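You operate a simulated robot arm through the tools that you are given. There is no shell and no other tool. Be economical: measure what you need, move in short steps, check, and stop when the job is done.

You are at the controls of a simulated two-armed robot. One attempt, no reset.

## Task
Take the five-hundred gram weight with blue neck and leave it on the small pan with blue rim.

The check looks at the end state, three seconds after you hand in, the way a careful person would. Anything else that was tipped, shoved, dropped, spilled or broken makes it a failure.

## Robot
Two 7-joint arms with two-finger parallel grippers on one trunk, on a base that drives. Base frame: it is fixed to the floor where the robot stands at the start and does not move with it; the origin is under the middle of the robot, x ahead of it, y to its left, z up. Readings come in m, rad, newtons and seconds.
The left shoulder is at the start at [0.06, 0.143, 0.952], the right one opposite. With the tool pointing down near the work surface each hand reaches from about 0.32 to 0.74 m from the robot's upright axis, wherever it stands, measured 20 degrees to its own side. Payload 1.57 kg a hand.
Tool frame (each hand has its own): the origin (TCP) lies between the finger pads and is the grasp point; the fingertips stand 0.03 m ahead of it; z points along the fingers, y is the line along which they close. The gripper opens to 0.11 m. The fingers are 0.024 m wide and 0.012 m thick; the gripper's body (0.048 by 0.112 m) begins 0.078 m behind the TCP.
Orientation is told as [roll, pitch, yaw] about the base's x, y, z axes, in that order, counted from this pose: with the fingers straight down and closing along the base's y, the tool's x points along the base's -x, its y along +y and its z along -z.

## Interface
- The arms move only by the tool arm_command. It takes "left_targets", "right_targets" or both (then of equal length, played together; a hand with none holds still); each is a list of rows, each an object of numbers (a shift or turn left out is 0, a gripper value left out holds the last): "tx", "ty", "tz": the shift along the tool's x, y, z in units of 400 mm (1.0 is 400 mm); "ax", "ay", "az": the turn, a rotation vector about the tool's x, y, z in units of 180 degrees (1.0 is 180 degrees). In form: [{"tx": .., "ty": .., "tz": .., "ax": .., "ay": .., "az": ..}, ...]. A call has 1 to 20 rows; each row is the pose to reach, as a shift and turn from the pose commanded when the call began, along the tool's axes at that moment. "left_jaw" and "right_jaw" are, for a hand that has rows, the gripper command, from -1 (fully open) to 1 (shut), values between in proportion, set as the call begins (left out, the last holds). A call with a number of a shift or a turn outside -1 to 1 is refused whole. Rows are played at 5 a second. More than 0.05 m and 0.15 rad between two rows, or a gripper value outside its range, and nothing of the call is played. Where a pose cannot be reached the arm comes as near as it can. A force on the tool above 40 N (or 10 N above the force at the start of the call, whichever is more), or a blocked arm, ends the call early, and 0.2 s more pass. Each finger travels about 0.045 m/s and halts on what it meets, pressing with about 29 N; the grip force reading is that of the motor and also rises with nothing between the fingers. The clock runs only during rows and for 0.2 s after the last one: add rows that repeat a pose to give the fingers time. It gives the time, the measured TCP pose, the force on the tool (base axes), the opening and the grip force at its end, in the units of the frame above (readings bear some noise).
- Cameras (640 x 400 px; columns grow to the right, rows downward): "scene" is now at [0.0453, -0.0285, 1.5658]; the picture's right is [-0.36, -0.93, 0.00], its down [-0.67, 0.26, -0.70] and it looks along [0.65, -0.25, -0.72] (base axes); focal length 253 px, centre (320, 200). "left" rides on the left gripper at [0.07, -0.016, -0.141] in its tool frame; the picture's right is [0.23, 0.97, 0.00], its down [-0.86, 0.20, -0.48] and it looks along [-0.47, 0.11, 0.88] (tool axes); focal length 222 px, centre (320, 200). "right" rides on the right gripper at [0.07, 0.016, -0.141] in its tool frame; the picture's right is [-0.23, 0.97, 0.00], its down [-0.86, -0.20, -0.48] and it looks along [-0.47, -0.11, 0.88] (tool axes); focal length 222 px, centre (320, 200). There is no depth. A picture from a camera that has moved, and an enlarged one, comes with that camera's place and axes in the base frame and with its lens.
- camera(camera): a new picture of that camera. The clock stands still meanwhile.
- slide_trunk(by): slides the trunk up (or, below 0, down) by that many m; the arms and the scene camera ride with it, the base frame stays. It gives what a move gives, with no picture.
- steer(legs): drives the robot by 1 to 6 legs, each [ahead, left, turn to the left] in m, m and rad, along the robot's own axes; the way and the turn of a leg run together, so that a leg with both is an arc; at most 1.5 m and 3.142 rad a leg. The arms and the cameras ride along, it lands a little off, and it stops where it bumps. It gives what a move gives.
- head_to(pan, tilt): turns the head with the scene camera to pan (to the left, within 1.501 rad either way) and tilt (down, from -0.506 to 1.204), counted from straight ahead of the robot. It gives what a move gives.
- zoom(camera, box): a new picture of the part [left, top, right, bottom] of that camera's present view, enlarged. The clock stands still meanwhile.
- hand_in(): hands the job in; it is judged then, once.

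Work in short steps. Places have to be worked out from the pictures, the camera data and where the tool is seen: move nearer, look again, correct. Check each grasp and each placing, and mend what went wrong. You have 120 turns and 100 pictures in all, those below and enlarged ones among them. Open the grippers and draw the arms clear of the work before you hand the job in, unless the task says otherwise; then end with one line.

The tools are called after "Emit:" as name(argument=value, ...) on one line, values as JSON. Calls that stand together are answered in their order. arm_command: Moves the arms, as the interface text tells. Its arguments: {"type":"object","properties":{"left_targets":{"type":"array","items":{"type":"object","properties":{"tx":{"type":"number"},"ty":{"type":"number"},"tz":{"type":"number"},"ax":{"type":"number"},"ay":{"type":"number"},"az":{"type":"number"}}}},"left_jaw":{"type":"number"},"right_targets":{"type":"array","items":{"type":"object","properties":{"tx":{"type":"number"},"ty":{"type":"number"},"tz":{"type":"number"},"ax":{"type":"number"},"ay":{"type":"number"},"az":{"type":"number"}}}},"right_jaw":{"type":"number"}},"required":[]} The other tools are called the same way: slide_trunk (by) slides the trunk up or down; steer (legs) drives the base; head_to (pan, tilt) turns the head that bears the scene camera; camera (camera) takes a picture; zoom (camera, box) takes an enlarged picture of a part of a camera's view; hand_in () hands the job in.

At the start:

```text
time_s: 0.0
left_tcp_pos: [0.3886, -0.0314, 1.1404]
left_ee_rot: [0.0, 0.001, 0.0]
left_ft_force: [0.3, -0.3, -0.3]
left_width: 0.11
left_grasp_force: 0.1
right_tcp_pos: [0.3473, -0.4048, 1.143]
right_ee_rot: [0.0, -0.001, 0.001]
right_ft_force: [0.3, 0.0, -0.3]
right_width: 0.1102
right_grasp_force: 0.1
trunk travel left (down, up): [-0.551, 0.039]
robot x, y, heading: [-0.0006, -0.0002, 0.004]
head pan, tilt: [-0.367, 0.798]
```

scene: 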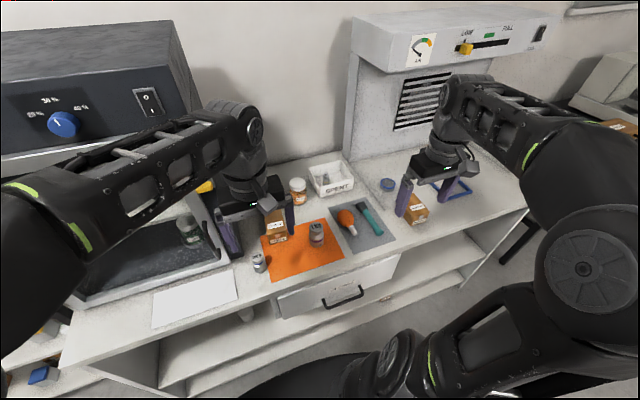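
right: 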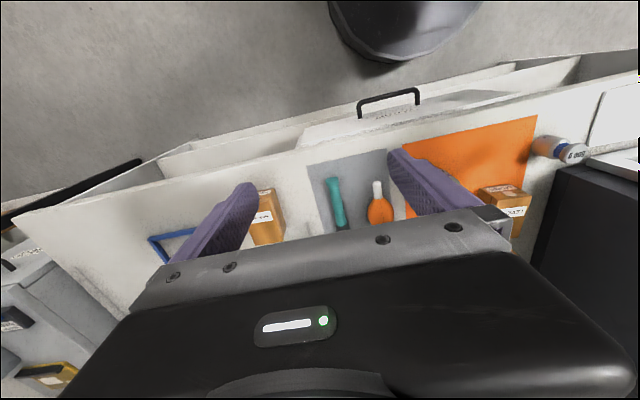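
left: 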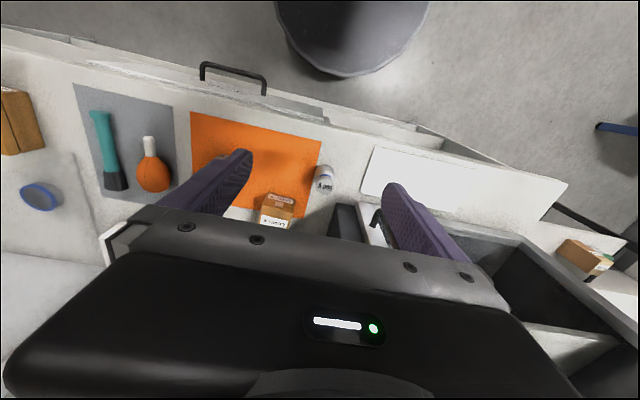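

The scene shows several small weight-like items and a few blue-rimmed things; I zoom in to tell them apart.

Emit:
zoom(camera="scene", box=[230, 150, 410, 290])

Emit:
zoom(camera="scene", box=[370, 140, 540, 250])

Emit:
zoom(camera="scene", box=[0, 170, 250, 390])

Emit:
zoom(camera="left", box=[0, 60, 400, 250])

```text
2.86 times, centred on (320, 220) of scene
camera zoom: at [0.0453, -0.0285, 1.5658], right [-0.36, -0.93, 0.0], down [-0.67, 0.26, -0.7], along [0.65, -0.25, -0.72], focal length 723 px, centre (320, 143)
```

zoom: 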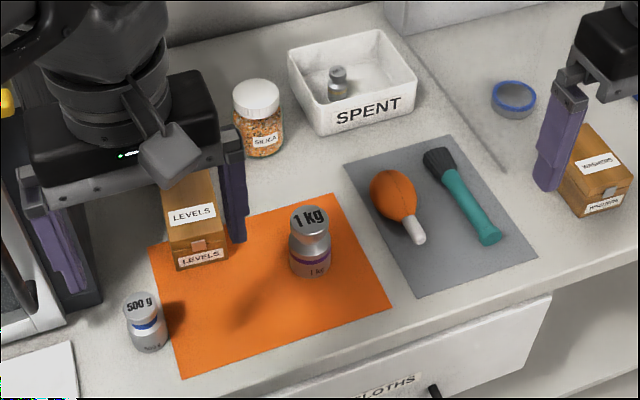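

```text
3.64 times, centred on (455, 195) of scene
camera zoom: at [0.0453, -0.0285, 1.5658], right [-0.36, -0.93, 0.0], down [-0.67, 0.26, -0.7], along [0.65, -0.25, -0.72], focal length 920 px, centre (-171, 218)
```

zoom: 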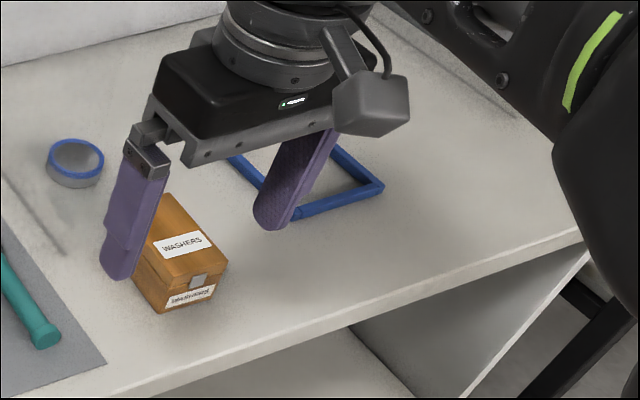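

```text
1.82 times, centred on (125, 280) of scene
camera zoom: at [0.0453, -0.0285, 1.5658], right [-0.36, -0.93, 0.0], down [-0.67, 0.26, -0.7], along [0.65, -0.25, -0.72], focal length 460 px, centre (674, 54)
```

zoom: 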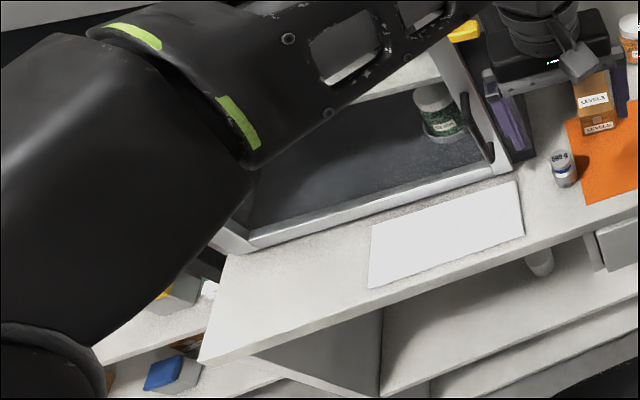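

```text
1.60 times, centred on (200, 155) of left
camera zoom: at [0.3196, -0.0471, 1.2799], right [-0.23, 0.97, 0.0], down [0.86, 0.2, 0.48], along [0.47, 0.11, -0.88], focal length 355 px, centre (512, 272)
```

zoom: 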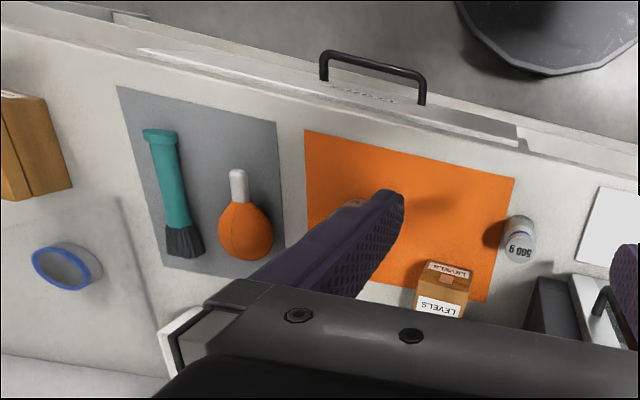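

The 500 g weight with blue neck stands near (0.48, 0.0). There are two blue-rimmed candidates (round dish ~(0.66,-0.56), blue square ~(0.52,-0.8)); I look around with the head before deciding.

Emit:
head_to(pan=-1.0, tilt=0.6)

Emit:
camera(camera="scene")

Emit:
zoom(camera="right", box=[0, 160, 320, 400])

Emit:
head_to(pan=0.6, tilt=0.6)

Emit:
camera(camera="scene")

```text
time_s: 1.0
left_tcp_pos: [0.3884, -0.0303, 1.1406]
left_ee_rot: [0.0, 0.0, 0.002]
left_ft_force: [0.8, -0.2, 0.0]
left_width: 0.1097
left_grasp_force: 0.1
right_tcp_pos: [0.3464, -0.4037, 1.1425]
right_ee_rot: [0.0, 0.0, 0.001]
right_ft_force: [0.3, 0.7, 0.1]
right_width: 0.11
right_grasp_force: 0.0
trunk travel left (down, up): [-0.551, 0.039]
robot x, y, heading: [-0.0019, 0.0016, -0.002]
head pan, tilt: [-1.0, 0.6]
```

```text
92 pictures are left
camera scene: at [0.0177, -0.0738, 1.5825], right [-0.84, -0.54, 0.0], down [-0.31, 0.48, -0.82], along [0.45, -0.69, -0.57], focal length 253 px, centre (320, 200)
```

scene: 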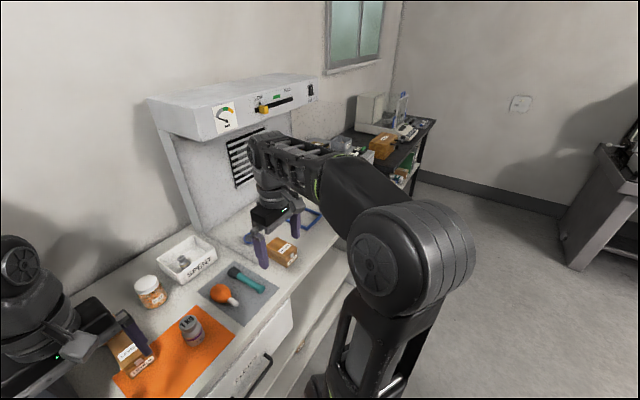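

```text
1.67 times, centred on (160, 280) of right
camera zoom: at [0.2752, -0.3878, 1.2845], right [0.23, 0.97, 0.0], down [0.86, -0.2, 0.48], along [0.47, -0.11, -0.88], focal length 370 px, centre (587, 67)
```

zoom: 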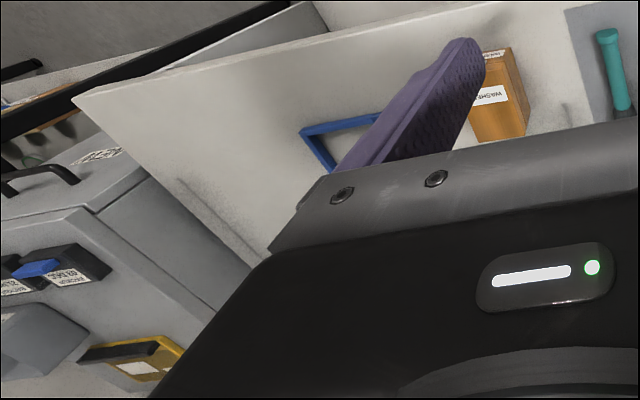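

```text
time_s: 2.7
left_tcp_pos: [0.3895, -0.03, 1.1395]
left_ee_rot: [0.002, 0.001, 0.0]
left_ft_force: [-0.5, 0.4, 0.0]
left_width: 0.1101
left_grasp_force: 0.1
right_tcp_pos: [0.3481, -0.4036, 1.143]
right_ee_rot: [0.001, -0.001, 0.001]
right_ft_force: [0.2, 0.2, 0.2]
right_width: 0.1096
right_grasp_force: 0.0
trunk travel left (down, up): [-0.551, 0.039]
robot x, y, heading: [0.001, 0.0016, -0.002]
head pan, tilt: [0.6, 0.6]
```

```text
90 pictures are left
camera scene: at [0.0429, 0.0504, 1.5825], right [0.56, -0.83, 0.0], down [-0.47, -0.32, -0.83], along [0.68, 0.47, -0.56], focal length 253 px, centre (320, 200)
```

scene: 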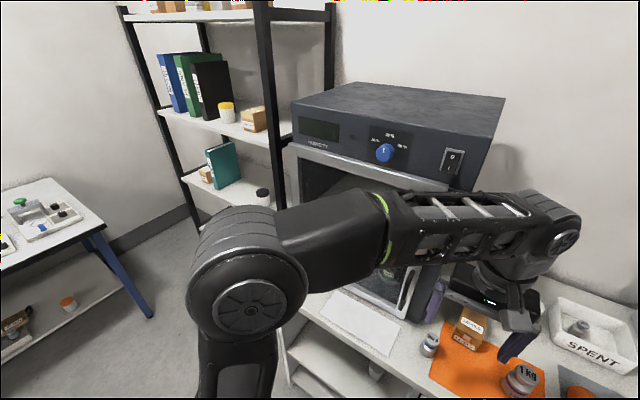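

I look closer at the bench on the right (a balance seems to stand there) and at the round dish.

Emit:
head_to(pan=-0.85, tilt=0.6)

Emit:
zoom(camera="scene", box=[340, 60, 520, 200])

Emit:
zoom(camera="scene", box=[220, 160, 400, 280])

```text
time_s: 4.3
left_tcp_pos: [0.3896, -0.0304, 1.1396]
left_ee_rot: [0.0, -0.002, 0.0]
left_ft_force: [-0.3, 0.5, 0.1]
left_width: 0.1099
left_grasp_force: 0.1
right_tcp_pos: [0.3456, -0.4047, 1.1429]
right_ee_rot: [0.001, -0.001, 0.0]
right_ft_force: [0.4, 0.1, 0.4]
right_width: 0.11
right_grasp_force: 0.0
trunk travel left (down, up): [-0.551, 0.039]
robot x, y, heading: [0.0017, 0.0028, -0.001]
head pan, tilt: [-0.85, 0.6]
```

```text
2.86 times, centred on (430, 130) of scene
camera zoom: at [0.0283, -0.0658, 1.5825], right [-0.75, -0.66, 0.0], down [-0.37, 0.42, -0.83], along [0.55, -0.62, -0.56], focal length 723 px, centre (6, 400)
```

zoom: 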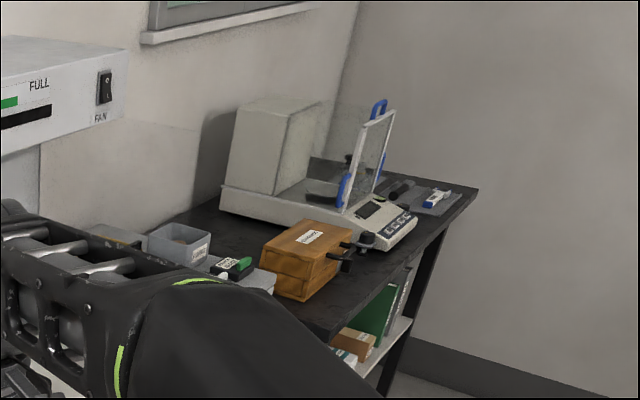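

```text
3.33 times, centred on (310, 220) of scene
camera zoom: at [0.0283, -0.0658, 1.5825], right [-0.75, -0.66, 0.0], down [-0.37, 0.42, -0.83], along [0.55, -0.62, -0.56], focal length 843 px, centre (353, 133)
```

zoom: 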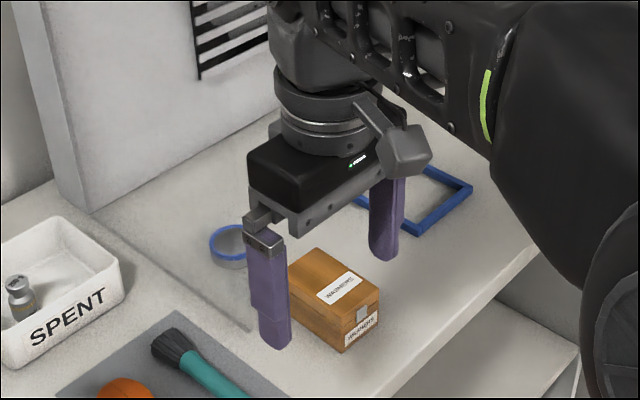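

The round dish looks like the small pan with blue rim; the square is just a frame. Both cameras put the 500 g weight at about (0.48, 0.00), height ~0.065. I move the left hand above it for a closer look.

Emit:
arm_command(left_targets=[{"tx": -0.08, "ty": 0.025, "tz": 0.05}, {"tx": -0.16, "ty": 0.05, "tz": 0.12}, {"tx": -0.225, "ty": 0.078, "tz": 0.2}, {"tx": -0.225, "ty": 0.078, "tz": 0.25}, {"tx": -0.225, "ty": 0.078, "tz": 0.25}], left_jaw=-1)

Emit:
camera(camera="left")

Emit:
head_to(pan=0.0, tilt=0.9)

Emit:
camera(camera="scene")

```text
time_s: 5.1
left_tcp_pos: [0.4664, -0.0031, 1.0662]
left_ee_rot: [-0.003, 0.016, 0.001]
left_ft_force: [-28.8, 3.7, 8.2]
left_width: 0.11
left_grasp_force: 0.1
right_tcp_pos: [0.3454, -0.4031, 1.1425]
right_ee_rot: [0.0, -0.001, 0.001]
right_ft_force: [1.3, -0.4, -0.4]
right_width: 0.11
right_grasp_force: 0.1
trunk travel left (down, up): [-0.551, 0.039]
robot x, y, heading: [-0.0021, 0.0029, 0.003]
head pan, tilt: [-0.85, 0.6]
stopped in row 4 (left hand): the force on the tool passed its limit (the readings are from after the stop); the commanded pose is now the measured one
```

```text
87 pictures are left
camera left: at [0.3988, -0.0198, 1.2069], right [-0.23, 0.97, 0.0], down [0.86, 0.2, 0.47], along [0.45, 0.11, -0.89], focal length 222 px, centre (320, 200)
```

left: 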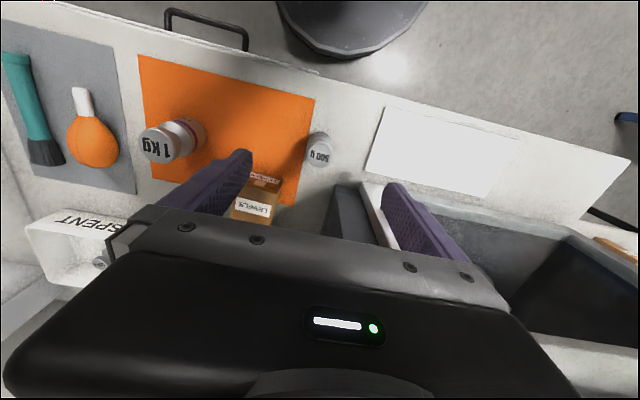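

```text
time_s: 6.3
left_tcp_pos: [0.4662, -0.0021, 1.0664]
left_ee_rot: [-0.001, 0.007, 0.001]
left_ft_force: [-27.5, 1.2, -1.9]
left_width: 0.1102
left_grasp_force: 0.1
right_tcp_pos: [0.3435, -0.4032, 1.1433]
right_ee_rot: [0.001, -0.003, 0.003]
right_ft_force: [-1.0, -1.0, -0.2]
right_width: 0.1101
right_grasp_force: 0.0
trunk travel left (down, up): [-0.551, 0.039]
robot x, y, heading: [0.0023, -0.0015, -0.003]
head pan, tilt: [0.0, 0.901]
```

```text
86 pictures are left
camera scene: at [0.0404, 0.0007, 1.5579], right [0.0, -1.0, 0.0], down [-0.78, 0.0, -0.62], along [0.62, 0.0, -0.78], focal length 253 px, centre (320, 200)
```

scene: 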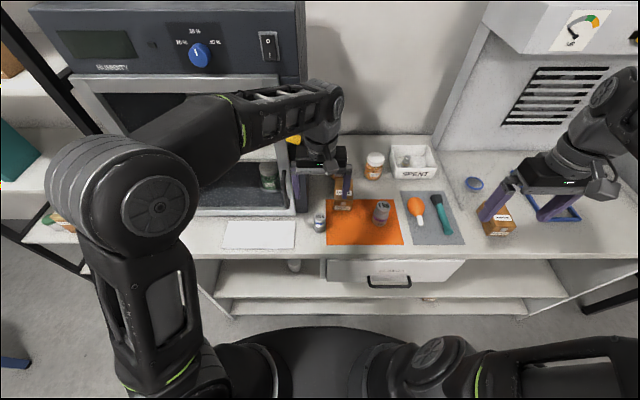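

The left forearm pressed against the oven (28 N in −x), so I back the left hand off and park it to the left; I'll use the right arm instead, which comes from the open side.

Emit:
arm_command(left_targets=[{"tx": 0.1}, {"tx": 0.2, "tz": -0.05}, {"tx": 0.3, "tz": -0.1}, {"tx": 0.35, "tz": -0.15, "ty": 0.05}, {"tx": 0.35, "tz": -0.15, "ty": 0.15}, {"tx": 0.35, "tz": -0.15, "ty": 0.25}, {"tx": 0.35, "tz": -0.15, "ty": 0.35}, {"tx": 0.35, "tz": -0.15, "ty": 0.45}, {"tx": 0.35, "tz": -0.15, "ty": 0.5}, {"tx": 0.35, "tz": -0.15, "ty": 0.5}])

Emit:
camera(camera="scene")

Emit:
zoom(camera="scene", box=[200, 120, 500, 270])

```text
time_s: 8.5
left_tcp_pos: [0.3327, 0.1972, 1.1279]
left_ee_rot: [-0.001, 0.011, -0.001]
left_ft_force: [-0.5, 0.5, 1.2]
left_width: 0.11
left_grasp_force: 0.0
right_tcp_pos: [0.3465, -0.403, 1.143]
right_ee_rot: [-0.001, 0.002, 0.001]
right_ft_force: [1.4, 0.3, -0.3]
right_width: 0.11
right_grasp_force: 0.1
trunk travel left (down, up): [-0.551, 0.039]
robot x, y, heading: [0.0012, 0.0003, -0.0]
head pan, tilt: [0.0, 0.901]
```

```text
85 pictures are left
camera scene: at [0.0453, 0.0005, 1.5577], right [0.0, -1.0, 0.0], down [-0.78, 0.0, -0.62], along [0.62, 0.0, -0.78], focal length 253 px, centre (320, 200)
```

scene: 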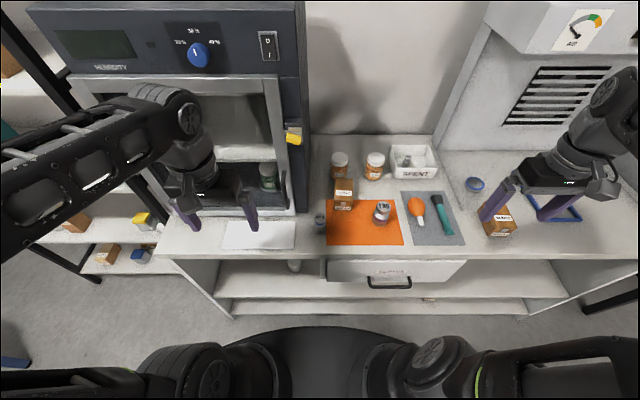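

```text
2.13 times, centred on (350, 195) of scene
camera zoom: at [0.0453, 0.0005, 1.5577], right [0.0, -1.0, 0.0], down [-0.78, 0.0, -0.62], along [0.62, 0.0, -0.78], focal length 540 px, centre (256, 211)
```

zoom: 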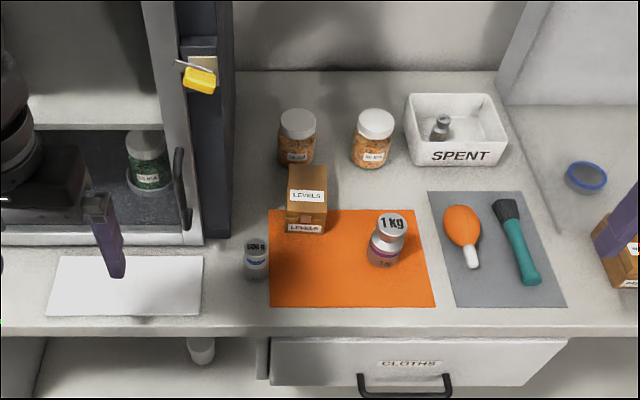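

The 500 g weight is at (0.48, 0.00), with the oven corner about (0.54, 0.04). I bring the right hand over with a 0.3 rad pitch (wrist leaning toward the robot) to stay clear of the oven.

Emit:
arm_command(right_targets=[{"ty": 0.1, "ay": -0.01}, {"ty": 0.2, "ay": -0.02}, {"ty": 0.3, "ay": -0.03}, {"ty": 0.4, "ay": -0.04}, {"ty": 0.5, "ay": -0.05, "tx": -0.03}, {"ty": 0.6, "ay": -0.06, "tx": -0.05}, {"ty": 0.7, "ay": -0.07, "tx": -0.07}, {"ty": 0.8, "ay": -0.08, "tx": -0.09}, {"ty": 0.9, "ay": -0.09, "tx": -0.11, "tz": 0.03}, {"ty": 0.98, "ay": -0.095, "tx": -0.135, "tz": 0.08}, {"ty": 0.99, "ay": -0.095, "tx": -0.135, "tz": 0.1}, {"ty": 0.99, "ay": -0.095, "tx": -0.135, "tz": 0.1}], right_jaw=-1)

Emit:
camera(camera="right")

Emit:
camera(camera="scene")

```text
time_s: 11.1
left_tcp_pos: [0.3318, 0.1976, 1.1278]
left_ee_rot: [-0.003, 0.01, 0.001]
left_ft_force: [-0.4, 0.3, -0.3]
left_width: 0.1098
left_grasp_force: 0.1
right_tcp_pos: [0.4013, -0.0081, 1.1038]
right_ee_rot: [0.001, -0.3, 0.0]
right_ft_force: [-0.4, -0.4, -1.1]
right_width: 0.1101
right_grasp_force: 0.1
trunk travel left (down, up): [-0.551, 0.039]
robot x, y, heading: [-0.0003, 0.0001, 0.003]
head pan, tilt: [0.0, 0.901]
```

```text
83 pictures are left
camera right: at [0.2916, 0.0075, 1.2195], right [0.22, 0.97, 0.07], down [0.68, -0.2, 0.71], along [0.7, -0.11, -0.7], focal length 222 px, centre (320, 200)
```

right: 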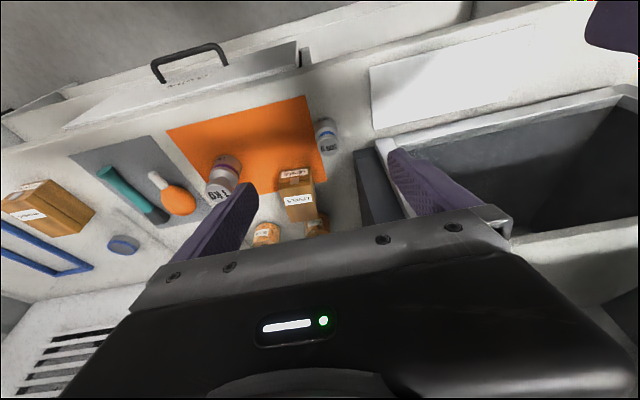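

```text
82 pictures are left
camera scene: at [0.0455, 0.0009, 1.5577], right [0.0, -1.0, 0.0], down [-0.78, 0.0, -0.62], along [0.62, 0.0, -0.78], focal length 253 px, centre (320, 200)
```

scene: 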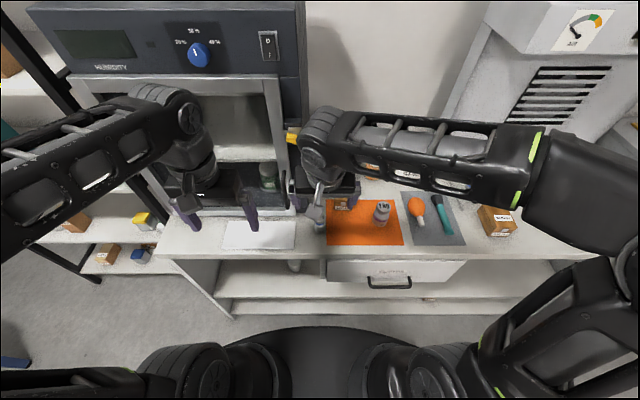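

The right camera puts the weight at (0.474–0.48, 0.00). I go to about (0.476, 0, 1.02) with the jaw narrowed to ~75 mm and check.

Emit:
arm_command(right_targets=[{"tx": -0.04, "ty": 0.01, "tz": 0.08}, {"tx": -0.08, "ty": 0.02, "tz": 0.17}, {"tx": -0.117, "ty": 0.02, "tz": 0.256}, {"tx": -0.117, "ty": 0.02, "tz": 0.256}], right_jaw=-0.36)

Emit:
camera(camera="right")

Emit:
zoom(camera="scene", box=[200, 120, 440, 270])

```text
time_s: 12.1
left_tcp_pos: [0.3314, 0.1976, 1.1279]
left_ee_rot: [-0.002, 0.011, 0.0]
left_ft_force: [-0.6, 0.5, 0.0]
left_width: 0.11
left_grasp_force: 0.1
right_tcp_pos: [0.4744, -0.0005, 1.0209]
right_ee_rot: [0.0, -0.299, 0.001]
right_ft_force: [0.3, -0.1, -0.5]
right_width: 0.075
right_grasp_force: 0.0
trunk travel left (down, up): [-0.551, 0.039]
robot x, y, heading: [0.0001, -0.0053, 0.003]
head pan, tilt: [0.0, 0.901]
```

```text
81 pictures are left
camera right: at [0.3642, 0.0163, 1.1352], right [0.22, 0.97, 0.07], down [0.68, -0.2, 0.71], along [0.7, -0.11, -0.7], focal length 222 px, centre (320, 200)
```

right: 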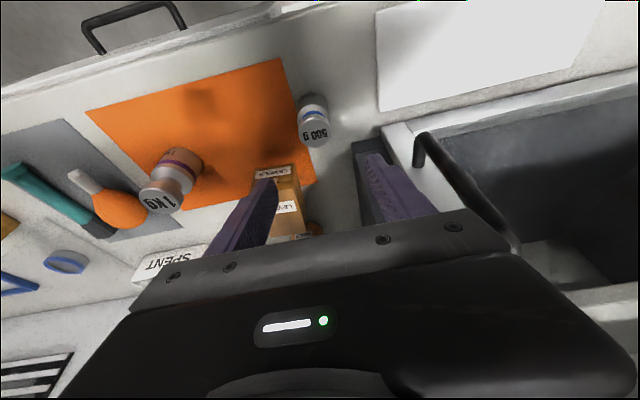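

```text
2.67 times, centred on (320, 195) of scene
camera zoom: at [0.0447, 0.0006, 1.5578], right [0.0, -1.0, 0.0], down [-0.78, 0.0, -0.62], along [0.62, 0.0, -0.78], focal length 675 px, centre (320, 213)
```

zoom: 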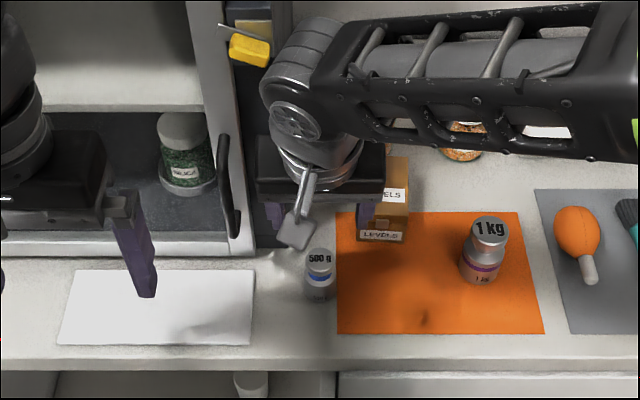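

All views agree: weight at (0.476, 0, ·), fingers straddle it with clearance. I descend vertically to z ≈ 0.908.

Emit:
arm_command(right_targets=[{"tx": 0.02, "tz": 0.07}, {"tx": 0.038, "tz": 0.136}, {"tx": 0.057, "tz": 0.204}, {"tx": 0.07, "tz": 0.25}, {"tx": 0.076, "tz": 0.272}, {"tx": 0.076, "tz": 0.272}])

Emit:
camera(camera="right")

Emit:
zoom(camera="scene", box=[260, 160, 400, 260])

```text
time_s: 13.5
left_tcp_pos: [0.3319, 0.1958, 1.1289]
left_ee_rot: [-0.003, 0.01, 0.0]
left_ft_force: [-0.1, -0.8, 0.3]
left_width: 0.11
left_grasp_force: 0.0
right_tcp_pos: [0.4762, 0.0003, 0.9055]
right_ee_rot: [0.001, -0.298, 0.003]
right_ft_force: [-1.0, 0.1, 0.8]
right_width: 0.0747
right_grasp_force: 0.1
trunk travel left (down, up): [-0.551, 0.039]
robot x, y, heading: [-0.0011, 0.0015, 0.002]
head pan, tilt: [0.0, 0.901]
```

```text
79 pictures are left
camera right: at [0.367, 0.0166, 1.0204], right [0.22, 0.97, 0.07], down [0.68, -0.2, 0.71], along [0.7, -0.11, -0.7], focal length 222 px, centre (320, 200)
```

right: 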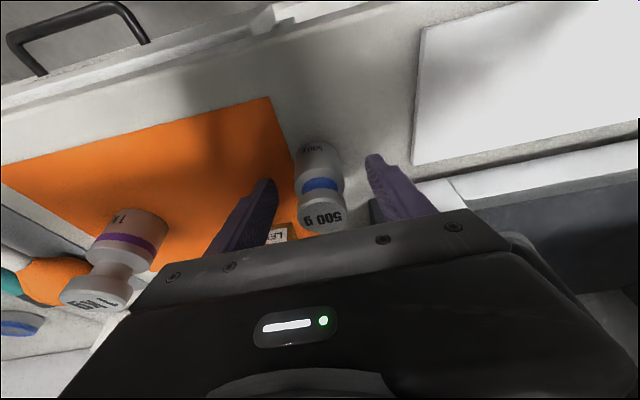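

```text
4.00 times, centred on (330, 210) of scene
camera zoom: at [0.0453, 0.0007, 1.5577], right [0.0, -1.0, 0.0], down [-0.78, 0.0, -0.62], along [0.62, 0.0, -0.78], focal length 1012 px, centre (280, 160)
```

zoom: 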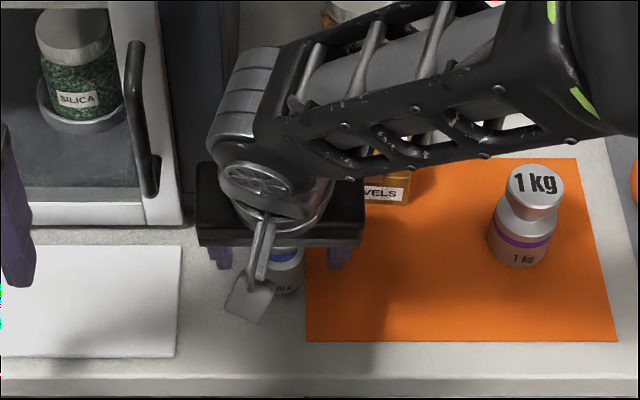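

The weight sits centred between the pads, TCP at the blue neck. Closing the jaw.

Emit:
arm_command(right_targets=[{}, {}, {}, {}, {}, {}], right_jaw=1)

Emit:
camera(camera="right")

```text
time_s: 14.9
left_tcp_pos: [0.3326, 0.1977, 1.1277]
left_ee_rot: [-0.001, 0.01, 0.0]
left_ft_force: [0.2, 0.4, 0.2]
left_width: 0.11
left_grasp_force: 0.0
right_tcp_pos: [0.4769, 0.0, 0.9055]
right_ee_rot: [-0.002, -0.298, 0.001]
right_ft_force: [-0.2, -1.6, 0.4]
right_width: 0.0372
right_grasp_force: 29.3
trunk travel left (down, up): [-0.551, 0.039]
robot x, y, heading: [0.0004, -0.001, -0.001]
head pan, tilt: [0.0, 0.901]
```

```text
77 pictures are left
camera right: at [0.3671, 0.0165, 1.0206], right [0.22, 0.97, 0.07], down [0.68, -0.2, 0.71], along [0.7, -0.11, -0.7], focal length 222 px, centre (320, 200)
```

right: 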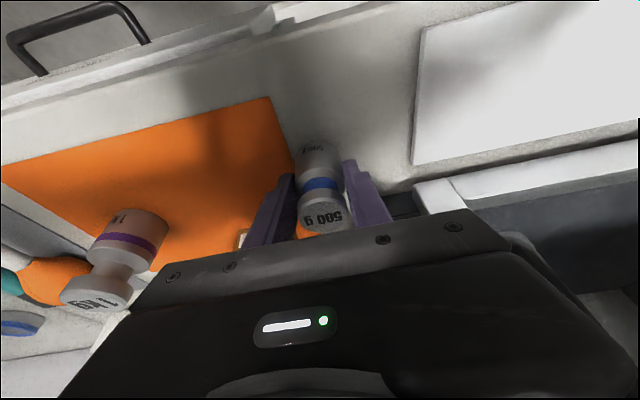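

Held at 37 mm. I lift straight up 0.2 m.

Emit:
arm_command(right_targets=[{"tx": -0.015, "tz": -0.048}, {"tx": -0.045, "tz": -0.143}, {"tx": -0.08, "tz": -0.258}, {"tx": -0.115, "tz": -0.371}, {"tx": -0.148, "tz": -0.4775}, {"tx": -0.148, "tz": -0.4775}])

Emit:
camera(camera="right")

```text
time_s: 16.3
left_tcp_pos: [0.3322, 0.1969, 1.1274]
left_ee_rot: [-0.001, 0.011, -0.002]
left_ft_force: [0.1, -0.6, -0.3]
left_width: 0.11
left_grasp_force: 0.0
right_tcp_pos: [0.4795, -0.001, 1.1068]
right_ee_rot: [0.001, -0.297, 0.001]
right_ft_force: [-1.1, -0.1, -5.4]
right_width: 0.0372
right_grasp_force: 28.7
trunk travel left (down, up): [-0.551, 0.039]
robot x, y, heading: [-0.0007, 0.0042, -0.002]
head pan, tilt: [0.0, 0.901]
```

```text
76 pictures are left
camera right: at [0.3704, 0.0154, 1.2214], right [0.22, 0.97, 0.07], down [0.68, -0.2, 0.71], along [0.7, -0.11, -0.7], focal length 222 px, centre (320, 200)
```

right: 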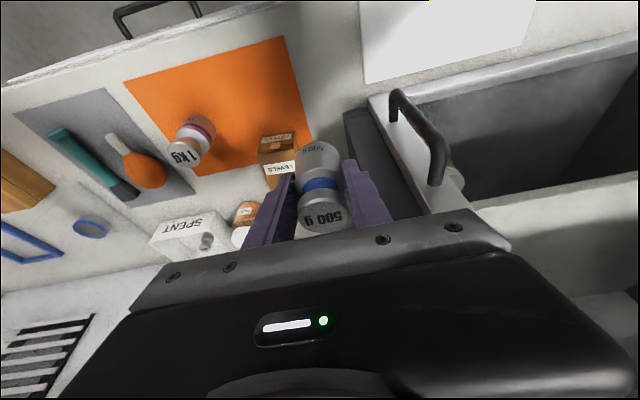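

The weight is lifted securely. I draw the hand back and to the right at travel height before driving.

Emit:
arm_command(right_targets=[{"tx": 0.07, "tz": -0.06}, {"tx": 0.14, "tz": -0.12, "ty": -0.04}, {"tx": 0.205, "tz": -0.18, "ty": -0.1}, {"tx": 0.205, "tz": -0.18, "ty": -0.2}, {"tx": 0.205, "tz": -0.18, "ty": -0.3}, {"tx": 0.205, "tz": -0.18, "ty": -0.4}, {"tx": 0.205, "tz": -0.18, "ty": -0.5}, {"tx": 0.205, "tz": -0.18, "ty": -0.6}, {"tx": 0.205, "tz": -0.18, "ty": -0.7}, {"tx": 0.205, "tz": -0.18, "ty": -0.75}, {"tx": 0.205, "tz": -0.18, "ty": -0.75}])

Emit:
head_to(pan=-0.6, tilt=0.7)

Emit:
camera(camera="scene")

Emit:
camera(camera="right")

```text
time_s: 18.7
left_tcp_pos: [0.3326, 0.1972, 1.129]
left_ee_rot: [0.001, 0.009, -0.001]
left_ft_force: [0.2, -0.6, 0.1]
left_width: 0.1099
left_grasp_force: 0.0
right_tcp_pos: [0.3794, -0.299, 1.149]
right_ee_rot: [0.002, -0.298, -0.001]
right_ft_force: [-0.6, 0.8, -5.5]
right_width: 0.0369
right_grasp_force: 28.7
trunk travel left (down, up): [-0.551, 0.039]
robot x, y, heading: [0.001, -0.0023, -0.002]
head pan, tilt: [0.0, 0.901]
```

```text
time_s: 19.7
left_tcp_pos: [0.3309, 0.197, 1.129]
left_ee_rot: [0.001, 0.01, -0.001]
left_ft_force: [0.1, 0.2, 0.2]
left_width: 0.11
left_grasp_force: 0.1
right_tcp_pos: [0.3793, -0.2992, 1.1487]
right_ee_rot: [0.001, -0.299, 0.002]
right_ft_force: [-0.2, -0.7, -5.0]
right_width: 0.0374
right_grasp_force: 29.0
trunk travel left (down, up): [-0.551, 0.039]
robot x, y, heading: [-0.004, 0.0001, -0.002]
head pan, tilt: [-0.6, 0.7]
```

```text
75 pictures are left
camera scene: at [0.0403, -0.0475, 1.5738], right [-0.56, -0.83, 0.0], down [-0.53, 0.36, -0.76], along [0.63, -0.43, -0.64], focal length 253 px, centre (320, 200)
```

scene: 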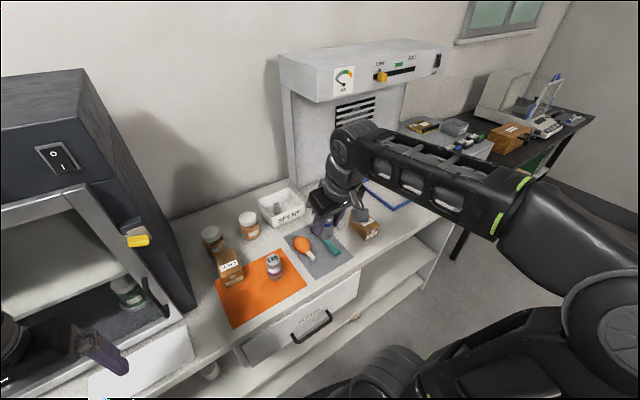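

```text
74 pictures are left
camera right: at [0.2696, -0.2833, 1.2651], right [0.22, 0.97, 0.07], down [0.68, -0.2, 0.71], along [0.7, -0.11, -0.7], focal length 222 px, centre (320, 200)
```

right: 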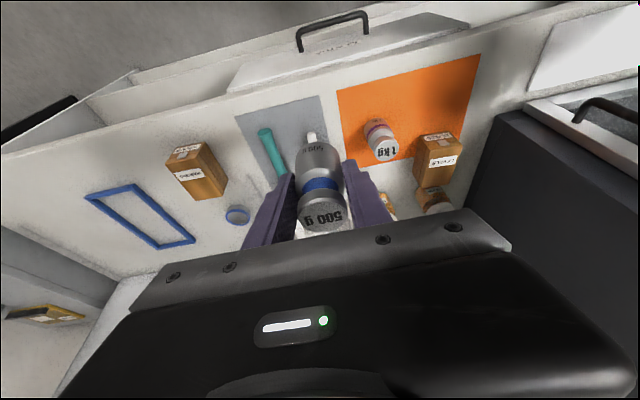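

The balance on the far right bench is now visible; I zoom to rule out a blue-rimmed pan there.

Emit:
zoom(camera="scene", box=[460, 60, 600, 150])

Emit:
zoom(camera="right", box=[60, 130, 280, 270])

```text
4.44 times, centred on (530, 105) of scene
camera zoom: at [0.0403, -0.0475, 1.5738], right [-0.56, -0.83, 0.0], down [-0.53, 0.36, -0.76], along [0.63, -0.43, -0.64], focal length 1124 px, centre (-613, 622)
```

zoom: 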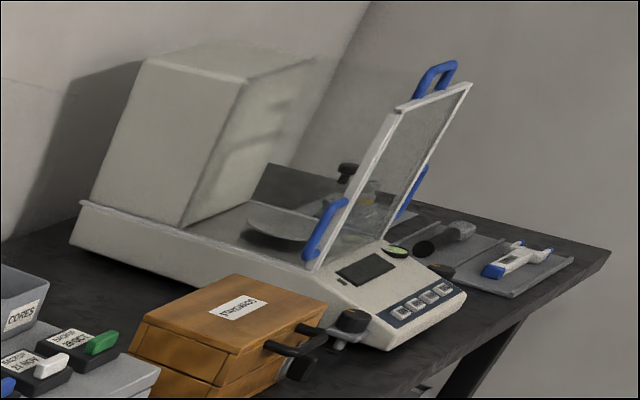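

```text
2.86 times, centred on (170, 200) of right
camera zoom: at [0.2696, -0.2833, 1.2651], right [0.22, 0.97, 0.07], down [0.68, -0.2, 0.71], along [0.7, -0.11, -0.7], focal length 635 px, centre (749, 200)
```

zoom: 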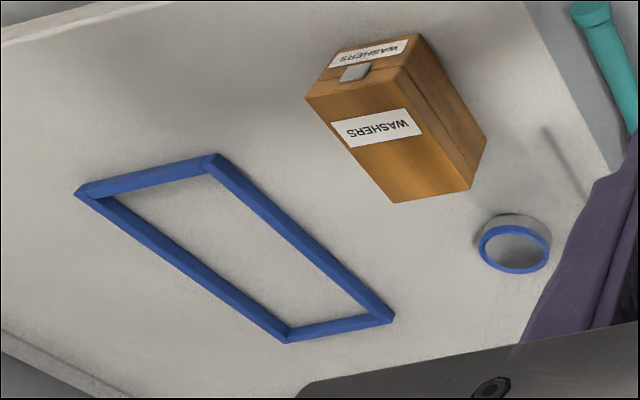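

The balance's pan is plain grey, so the round dish by the WASHERS box is the target. I strafe the base right by 0.36 m.

Emit:
steer(legs=[[0, -0.36, 0]])

Emit:
head_to(pan=-0.2, tilt=0.8)

Emit:
camera(camera="scene")

Emit:
camera(camera="right")

```text
time_s: 22.0
left_tcp_pos: [0.3335, -0.1707, 1.1278]
left_ee_rot: [0.001, 0.011, -0.001]
left_ft_force: [0.0, -0.1, -1.0]
left_width: 0.1099
left_grasp_force: 0.2
right_tcp_pos: [0.3785, -0.6671, 1.1502]
right_ee_rot: [0.002, -0.298, -0.002]
right_ft_force: [-0.6, -0.1, -5.3]
right_width: 0.0375
right_grasp_force: 29.1
trunk travel left (down, up): [-0.551, 0.039]
robot x, y, heading: [-0.0043, -0.3646, -0.002]
head pan, tilt: [-0.6, 0.7]
```

```text
time_s: 22.9
left_tcp_pos: [0.3322, -0.1707, 1.1288]
left_ee_rot: [0.0, 0.011, -0.002]
left_ft_force: [-0.3, -1.1, 0.2]
left_width: 0.1099
left_grasp_force: 0.1
right_tcp_pos: [0.3775, -0.666, 1.15]
right_ee_rot: [0.001, -0.295, -0.002]
right_ft_force: [0.3, -0.5, -4.6]
right_width: 0.0375
right_grasp_force: 29.1
trunk travel left (down, up): [-0.551, 0.039]
robot x, y, heading: [-0.0034, -0.3681, -0.003]
head pan, tilt: [-0.201, 0.799]
```

```text
71 pictures are left
camera scene: at [0.0489, -0.3819, 1.5656], right [-0.2, -0.98, 0.0], down [-0.7, 0.14, -0.7], along [0.68, -0.14, -0.72], focal length 253 px, centre (320, 200)
```

scene: 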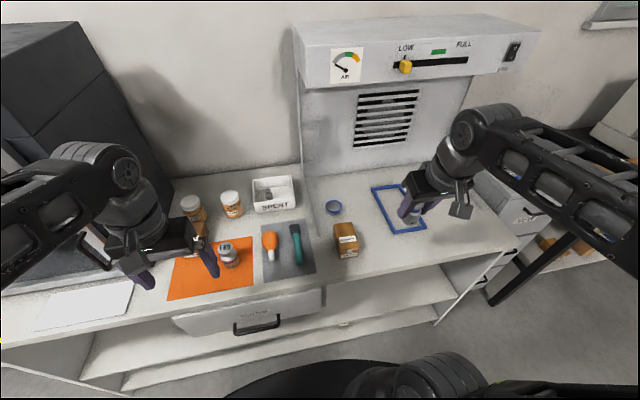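

```text
70 pictures are left
camera right: at [0.2687, -0.65, 1.265], right [0.22, 0.97, 0.07], down [0.68, -0.2, 0.71], along [0.7, -0.11, -0.7], focal length 222 px, centre (320, 200)
```

right: 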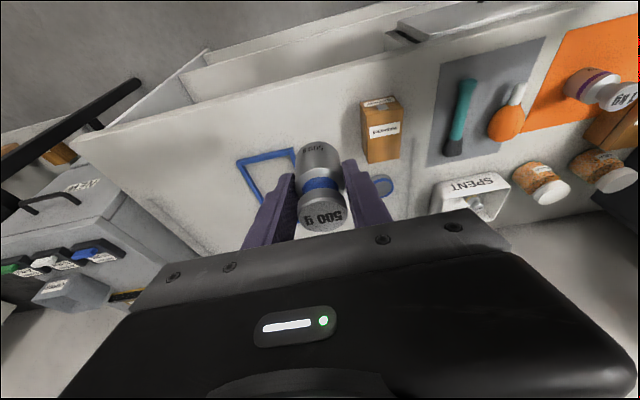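

I zoom in on the pan for its position and rim height.

Emit:
zoom(camera="scene", box=[280, 170, 440, 270])

Emit:
zoom(camera="right", box=[300, 90, 460, 210])

```text
4.00 times, centred on (360, 220) of scene
camera zoom: at [0.0489, -0.3819, 1.5656], right [-0.2, -0.98, 0.0], down [-0.7, 0.14, -0.7], along [0.68, -0.14, -0.72], focal length 1012 px, centre (160, 120)
```

zoom: 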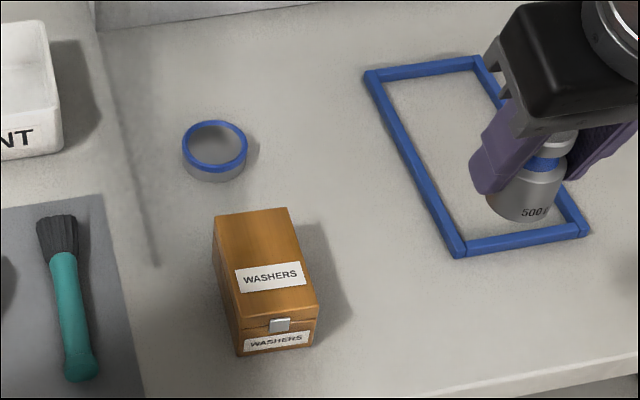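

```text
3.33 times, centred on (380, 150) of right
camera zoom: at [0.2687, -0.65, 1.265], right [0.22, 0.97, 0.07], down [0.68, -0.2, 0.71], along [0.7, -0.11, -0.7], focal length 740 px, centre (120, 367)
```

zoom: 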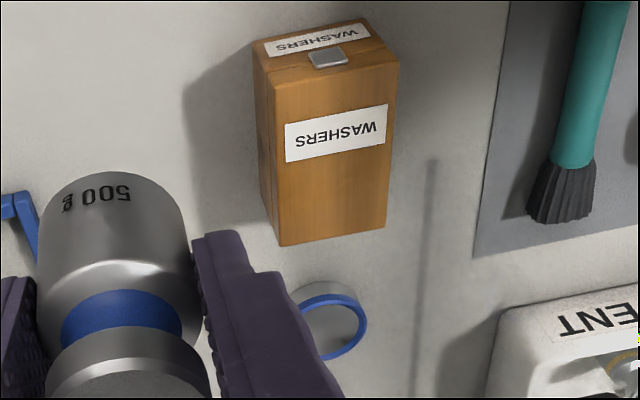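

Pan centre ≈ (0.659, −0.557), rim ~14 mm high, Ø ~60 mm. My fingertips are only ~14 mm above the weight's base, so they could foul the rim; I'll set the weight on clear bench at (0.46, −0.666) and regrasp higher.

Emit:
arm_command(right_targets=[{"tx": -0.06, "tz": 0.05}, {"tx": -0.11, "tz": 0.12}, {"tx": -0.095, "tz": 0.23}, {"tx": -0.07, "tz": 0.34}, {"tx": -0.05, "tz": 0.45}, {"tx": -0.025, "tz": 0.56}, {"tx": -0.0175, "tz": 0.61}, {"tx": -0.0175, "tz": 0.625}, {"tx": -0.0175, "tz": 0.625}])

Emit:
camera(camera="scene")

Emit:
camera(camera="right")

```text
time_s: 24.9
left_tcp_pos: [0.3332, -0.1704, 1.1286]
left_ee_rot: [-0.001, 0.011, -0.002]
left_ft_force: [1.4, 0.1, 1.1]
left_width: 0.1102
left_grasp_force: 0.1
right_tcp_pos: [0.4583, -0.6672, 0.9125]
right_ee_rot: [0.001, -0.299, -0.002]
right_ft_force: [0.7, 0.8, -5.2]
right_width: 0.0372
right_grasp_force: 29.4
trunk travel left (down, up): [-0.551, 0.039]
robot x, y, heading: [-0.0036, -0.3671, -0.004]
head pan, tilt: [-0.201, 0.799]
```

```text
67 pictures are left
camera scene: at [0.0489, -0.3817, 1.5656], right [-0.2, -0.98, 0.0], down [-0.7, 0.14, -0.7], along [0.68, -0.14, -0.72], focal length 253 px, centre (320, 200)
```

scene: 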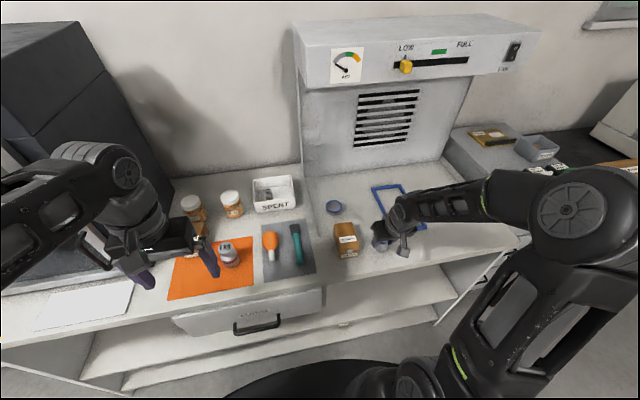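

```text
66 pictures are left
camera right: at [0.3485, -0.6509, 1.0275], right [0.22, 0.97, 0.07], down [0.68, -0.2, 0.71], along [0.7, -0.11, -0.7], focal length 222 px, centre (320, 200)
```

right: 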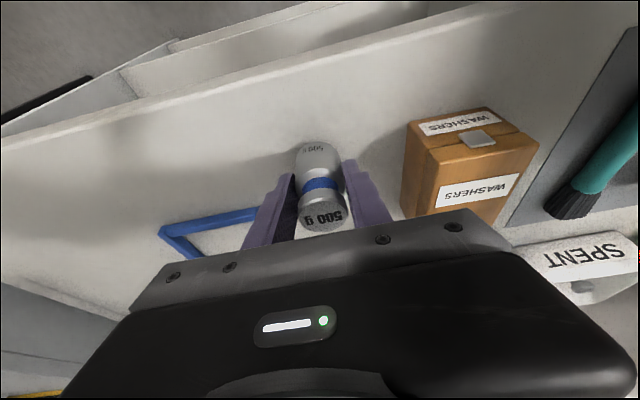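

The weight hangs ~7 mm above clear bench. I lower it in 1–2 mm steps to contact.

Emit:
arm_command(right_targets=[{"tx": 0.0015, "tz": 0.005}, {"tx": 0.003, "tz": 0.0095}, {"tx": 0.0037, "tz": 0.012}, {"tx": 0.0044, "tz": 0.0143}, {"tx": 0.0052, "tz": 0.0167}, {"tx": 0.0052, "tz": 0.0167}])

```text
time_s: 26.3
left_tcp_pos: [0.3308, -0.1697, 1.1292]
left_ee_rot: [-0.001, 0.011, -0.002]
left_ft_force: [-0.7, -0.6, 0.5]
left_width: 0.11
left_grasp_force: 0.0
right_tcp_pos: [0.459, -0.6668, 0.9062]
right_ee_rot: [0.002, -0.302, -0.001]
right_ft_force: [-2.3, -2.7, 7.4]
right_width: 0.0371
right_grasp_force: 29.3
trunk travel left (down, up): [-0.551, 0.039]
robot x, y, heading: [-0.0045, -0.3666, 0.003]
head pan, tilt: [-0.201, 0.799]
```

Contact felt (+7 N up). I open to ~75 mm and rise 12 mm.

Emit:
arm_command(right_targets=[{}, {}, {}, {}, {"tx": -0.0045, "tz": -0.0143}, {"tx": -0.0089, "tz": -0.0287}, {"tx": -0.0089, "tz": -0.0287}], right_jaw=-0.36)

Emit:
camera(camera="right")

```text
time_s: 27.9
left_tcp_pos: [0.3332, -0.1705, 1.1291]
left_ee_rot: [-0.002, 0.011, -0.001]
left_ft_force: [0.6, -0.4, 0.3]
left_width: 0.11
left_grasp_force: 0.0
right_tcp_pos: [0.4584, -0.6665, 0.9182]
right_ee_rot: [0.0, -0.3, -0.002]
right_ft_force: [-0.6, -0.2, -0.1]
right_width: 0.075
right_grasp_force: 0.2
trunk travel left (down, up): [-0.551, 0.039]
robot x, y, heading: [-0.0008, -0.3633, -0.003]
head pan, tilt: [-0.201, 0.799]
```

```text
65 pictures are left
camera right: at [0.3483, -0.6494, 1.0331], right [0.22, 0.97, 0.07], down [0.68, -0.2, 0.71], along [0.7, -0.11, -0.7], focal length 222 px, centre (320, 200)
```

right: 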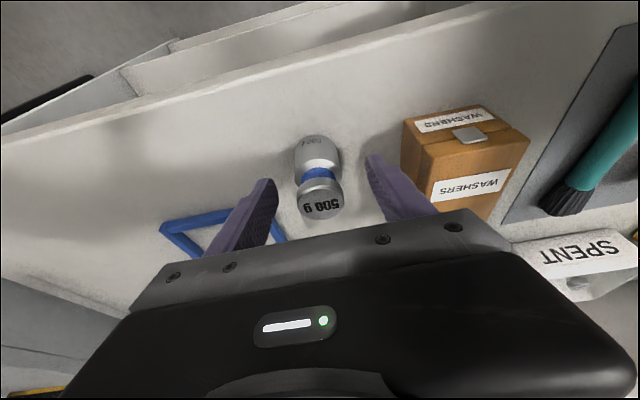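

It stands upright. I nudge 4 mm back to centre the tilted pads and regrasp.

Emit:
arm_command(right_targets=[{"tx": 0.0096, "tz": -0.003}, {"tx": 0.0096, "tz": -0.003}])

Emit:
arm_command(right_targets=[{}, {}, {}, {}, {}, {}], right_jaw=1)

Emit:
camera(camera="right")

```text
time_s: 28.5
left_tcp_pos: [0.3329, -0.1695, 1.1289]
left_ee_rot: [-0.002, 0.01, -0.001]
left_ft_force: [0.3, 0.1, 0.6]
left_width: 0.11
left_grasp_force: 0.1
right_tcp_pos: [0.4546, -0.6661, 0.9177]
right_ee_rot: [0.0, -0.298, -0.002]
right_ft_force: [0.3, 0.7, -0.5]
right_width: 0.0749
right_grasp_force: 0.0
trunk travel left (down, up): [-0.551, 0.039]
robot x, y, heading: [-0.0001, -0.3648, -0.005]
head pan, tilt: [-0.201, 0.799]
```

```text
time_s: 29.9
left_tcp_pos: [0.3313, -0.1701, 1.1289]
left_ee_rot: [-0.001, 0.009, -0.002]
left_ft_force: [-0.6, 0.7, 0.3]
left_width: 0.11
left_grasp_force: 0.1
right_tcp_pos: [0.4542, -0.666, 0.9179]
right_ee_rot: [0.0, -0.3, -0.002]
right_ft_force: [0.0, -1.1, 0.8]
right_width: 0.0373
right_grasp_force: 28.6
trunk travel left (down, up): [-0.551, 0.039]
robot x, y, heading: [0.0016, -0.3663, -0.0]
head pan, tilt: [-0.201, 0.799]
```

```text
64 pictures are left
camera right: at [0.3446, -0.6495, 1.0326], right [0.22, 0.97, 0.07], down [0.68, -0.2, 0.71], along [0.7, -0.11, -0.7], focal length 222 px, centre (320, 200)
```

right: 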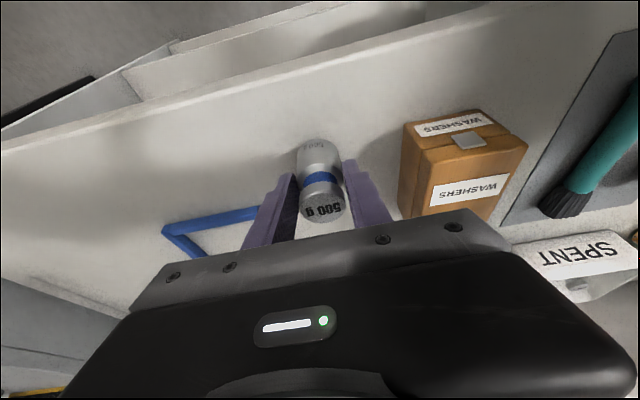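

Regrasped higher (tips ~26 mm above base). I lift 0.1 m and carry it over to above the pan, base at z≈0.96.

Emit:
arm_command(right_targets=[{"tx": -0.02, "tz": -0.07}, {"tx": -0.047, "tz": -0.155}, {"tx": -0.0739, "tz": -0.2388}, {"tx": -0.154, "tz": -0.214, "ty": 0.05}, {"tx": -0.244, "tz": -0.186, "ty": 0.1}, {"tx": -0.334, "tz": -0.158, "ty": 0.15}, {"tx": -0.424, "tz": -0.13, "ty": 0.2}, {"tx": -0.504, "tz": -0.106, "ty": 0.25}, {"tx": -0.552, "tz": -0.091, "ty": 0.2725}, {"tx": -0.552, "tz": -0.091, "ty": 0.2725}, {"tx": -0.552, "tz": -0.091, "ty": 0.2725}])

Emit:
camera(camera="right")

Emit:
zoom(camera="scene", box=[280, 150, 440, 250])

```text
time_s: 32.3
left_tcp_pos: [0.3327, -0.1693, 1.1278]
left_ee_rot: [-0.001, 0.012, -0.002]
left_ft_force: [-0.3, 0.8, 0.1]
left_width: 0.1099
left_grasp_force: 0.1
right_tcp_pos: [0.6551, -0.5567, 1.0183]
right_ee_rot: [0.001, -0.298, -0.002]
right_ft_force: [-0.1, -0.6, -4.4]
right_width: 0.0373
right_grasp_force: 29.0
trunk travel left (down, up): [-0.551, 0.039]
robot x, y, heading: [-0.0017, -0.3663, -0.004]
head pan, tilt: [-0.201, 0.799]
```

```text
63 pictures are left
camera right: at [0.5455, -0.5407, 1.1332], right [0.22, 0.97, 0.07], down [0.68, -0.2, 0.71], along [0.7, -0.11, -0.7], focal length 222 px, centre (320, 200)
```

right: 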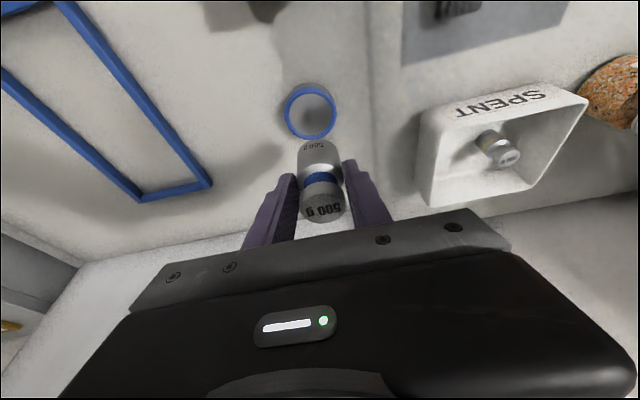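

```text
4.00 times, centred on (360, 200) of scene
camera zoom: at [0.0494, -0.3815, 1.5656], right [-0.2, -0.98, 0.0], down [-0.7, 0.14, -0.7], along [0.68, -0.14, -0.72], focal length 1012 px, centre (160, 200)
```

zoom: 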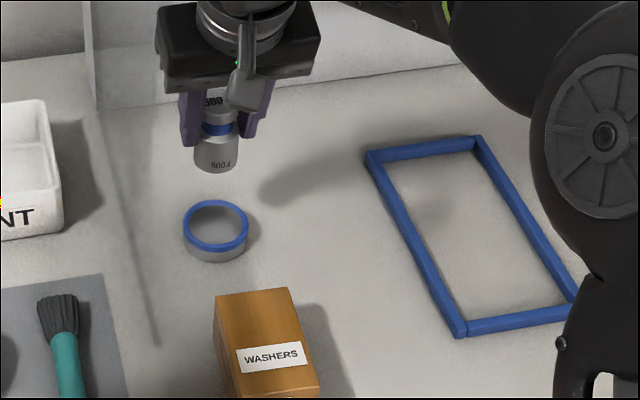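

I zoom the wrist camera for a finer pan/weight alignment.

Emit:
zoom(camera="right", box=[260, 70, 380, 230])

```text
2.50 times, centred on (320, 150) of right
camera zoom: at [0.5455, -0.5407, 1.1332], right [0.22, 0.97, 0.07], down [0.68, -0.2, 0.71], along [0.7, -0.11, -0.7], focal length 555 px, centre (320, 325)
```

zoom: 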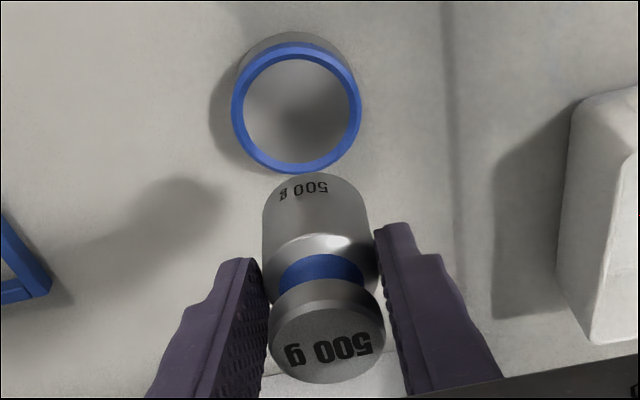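

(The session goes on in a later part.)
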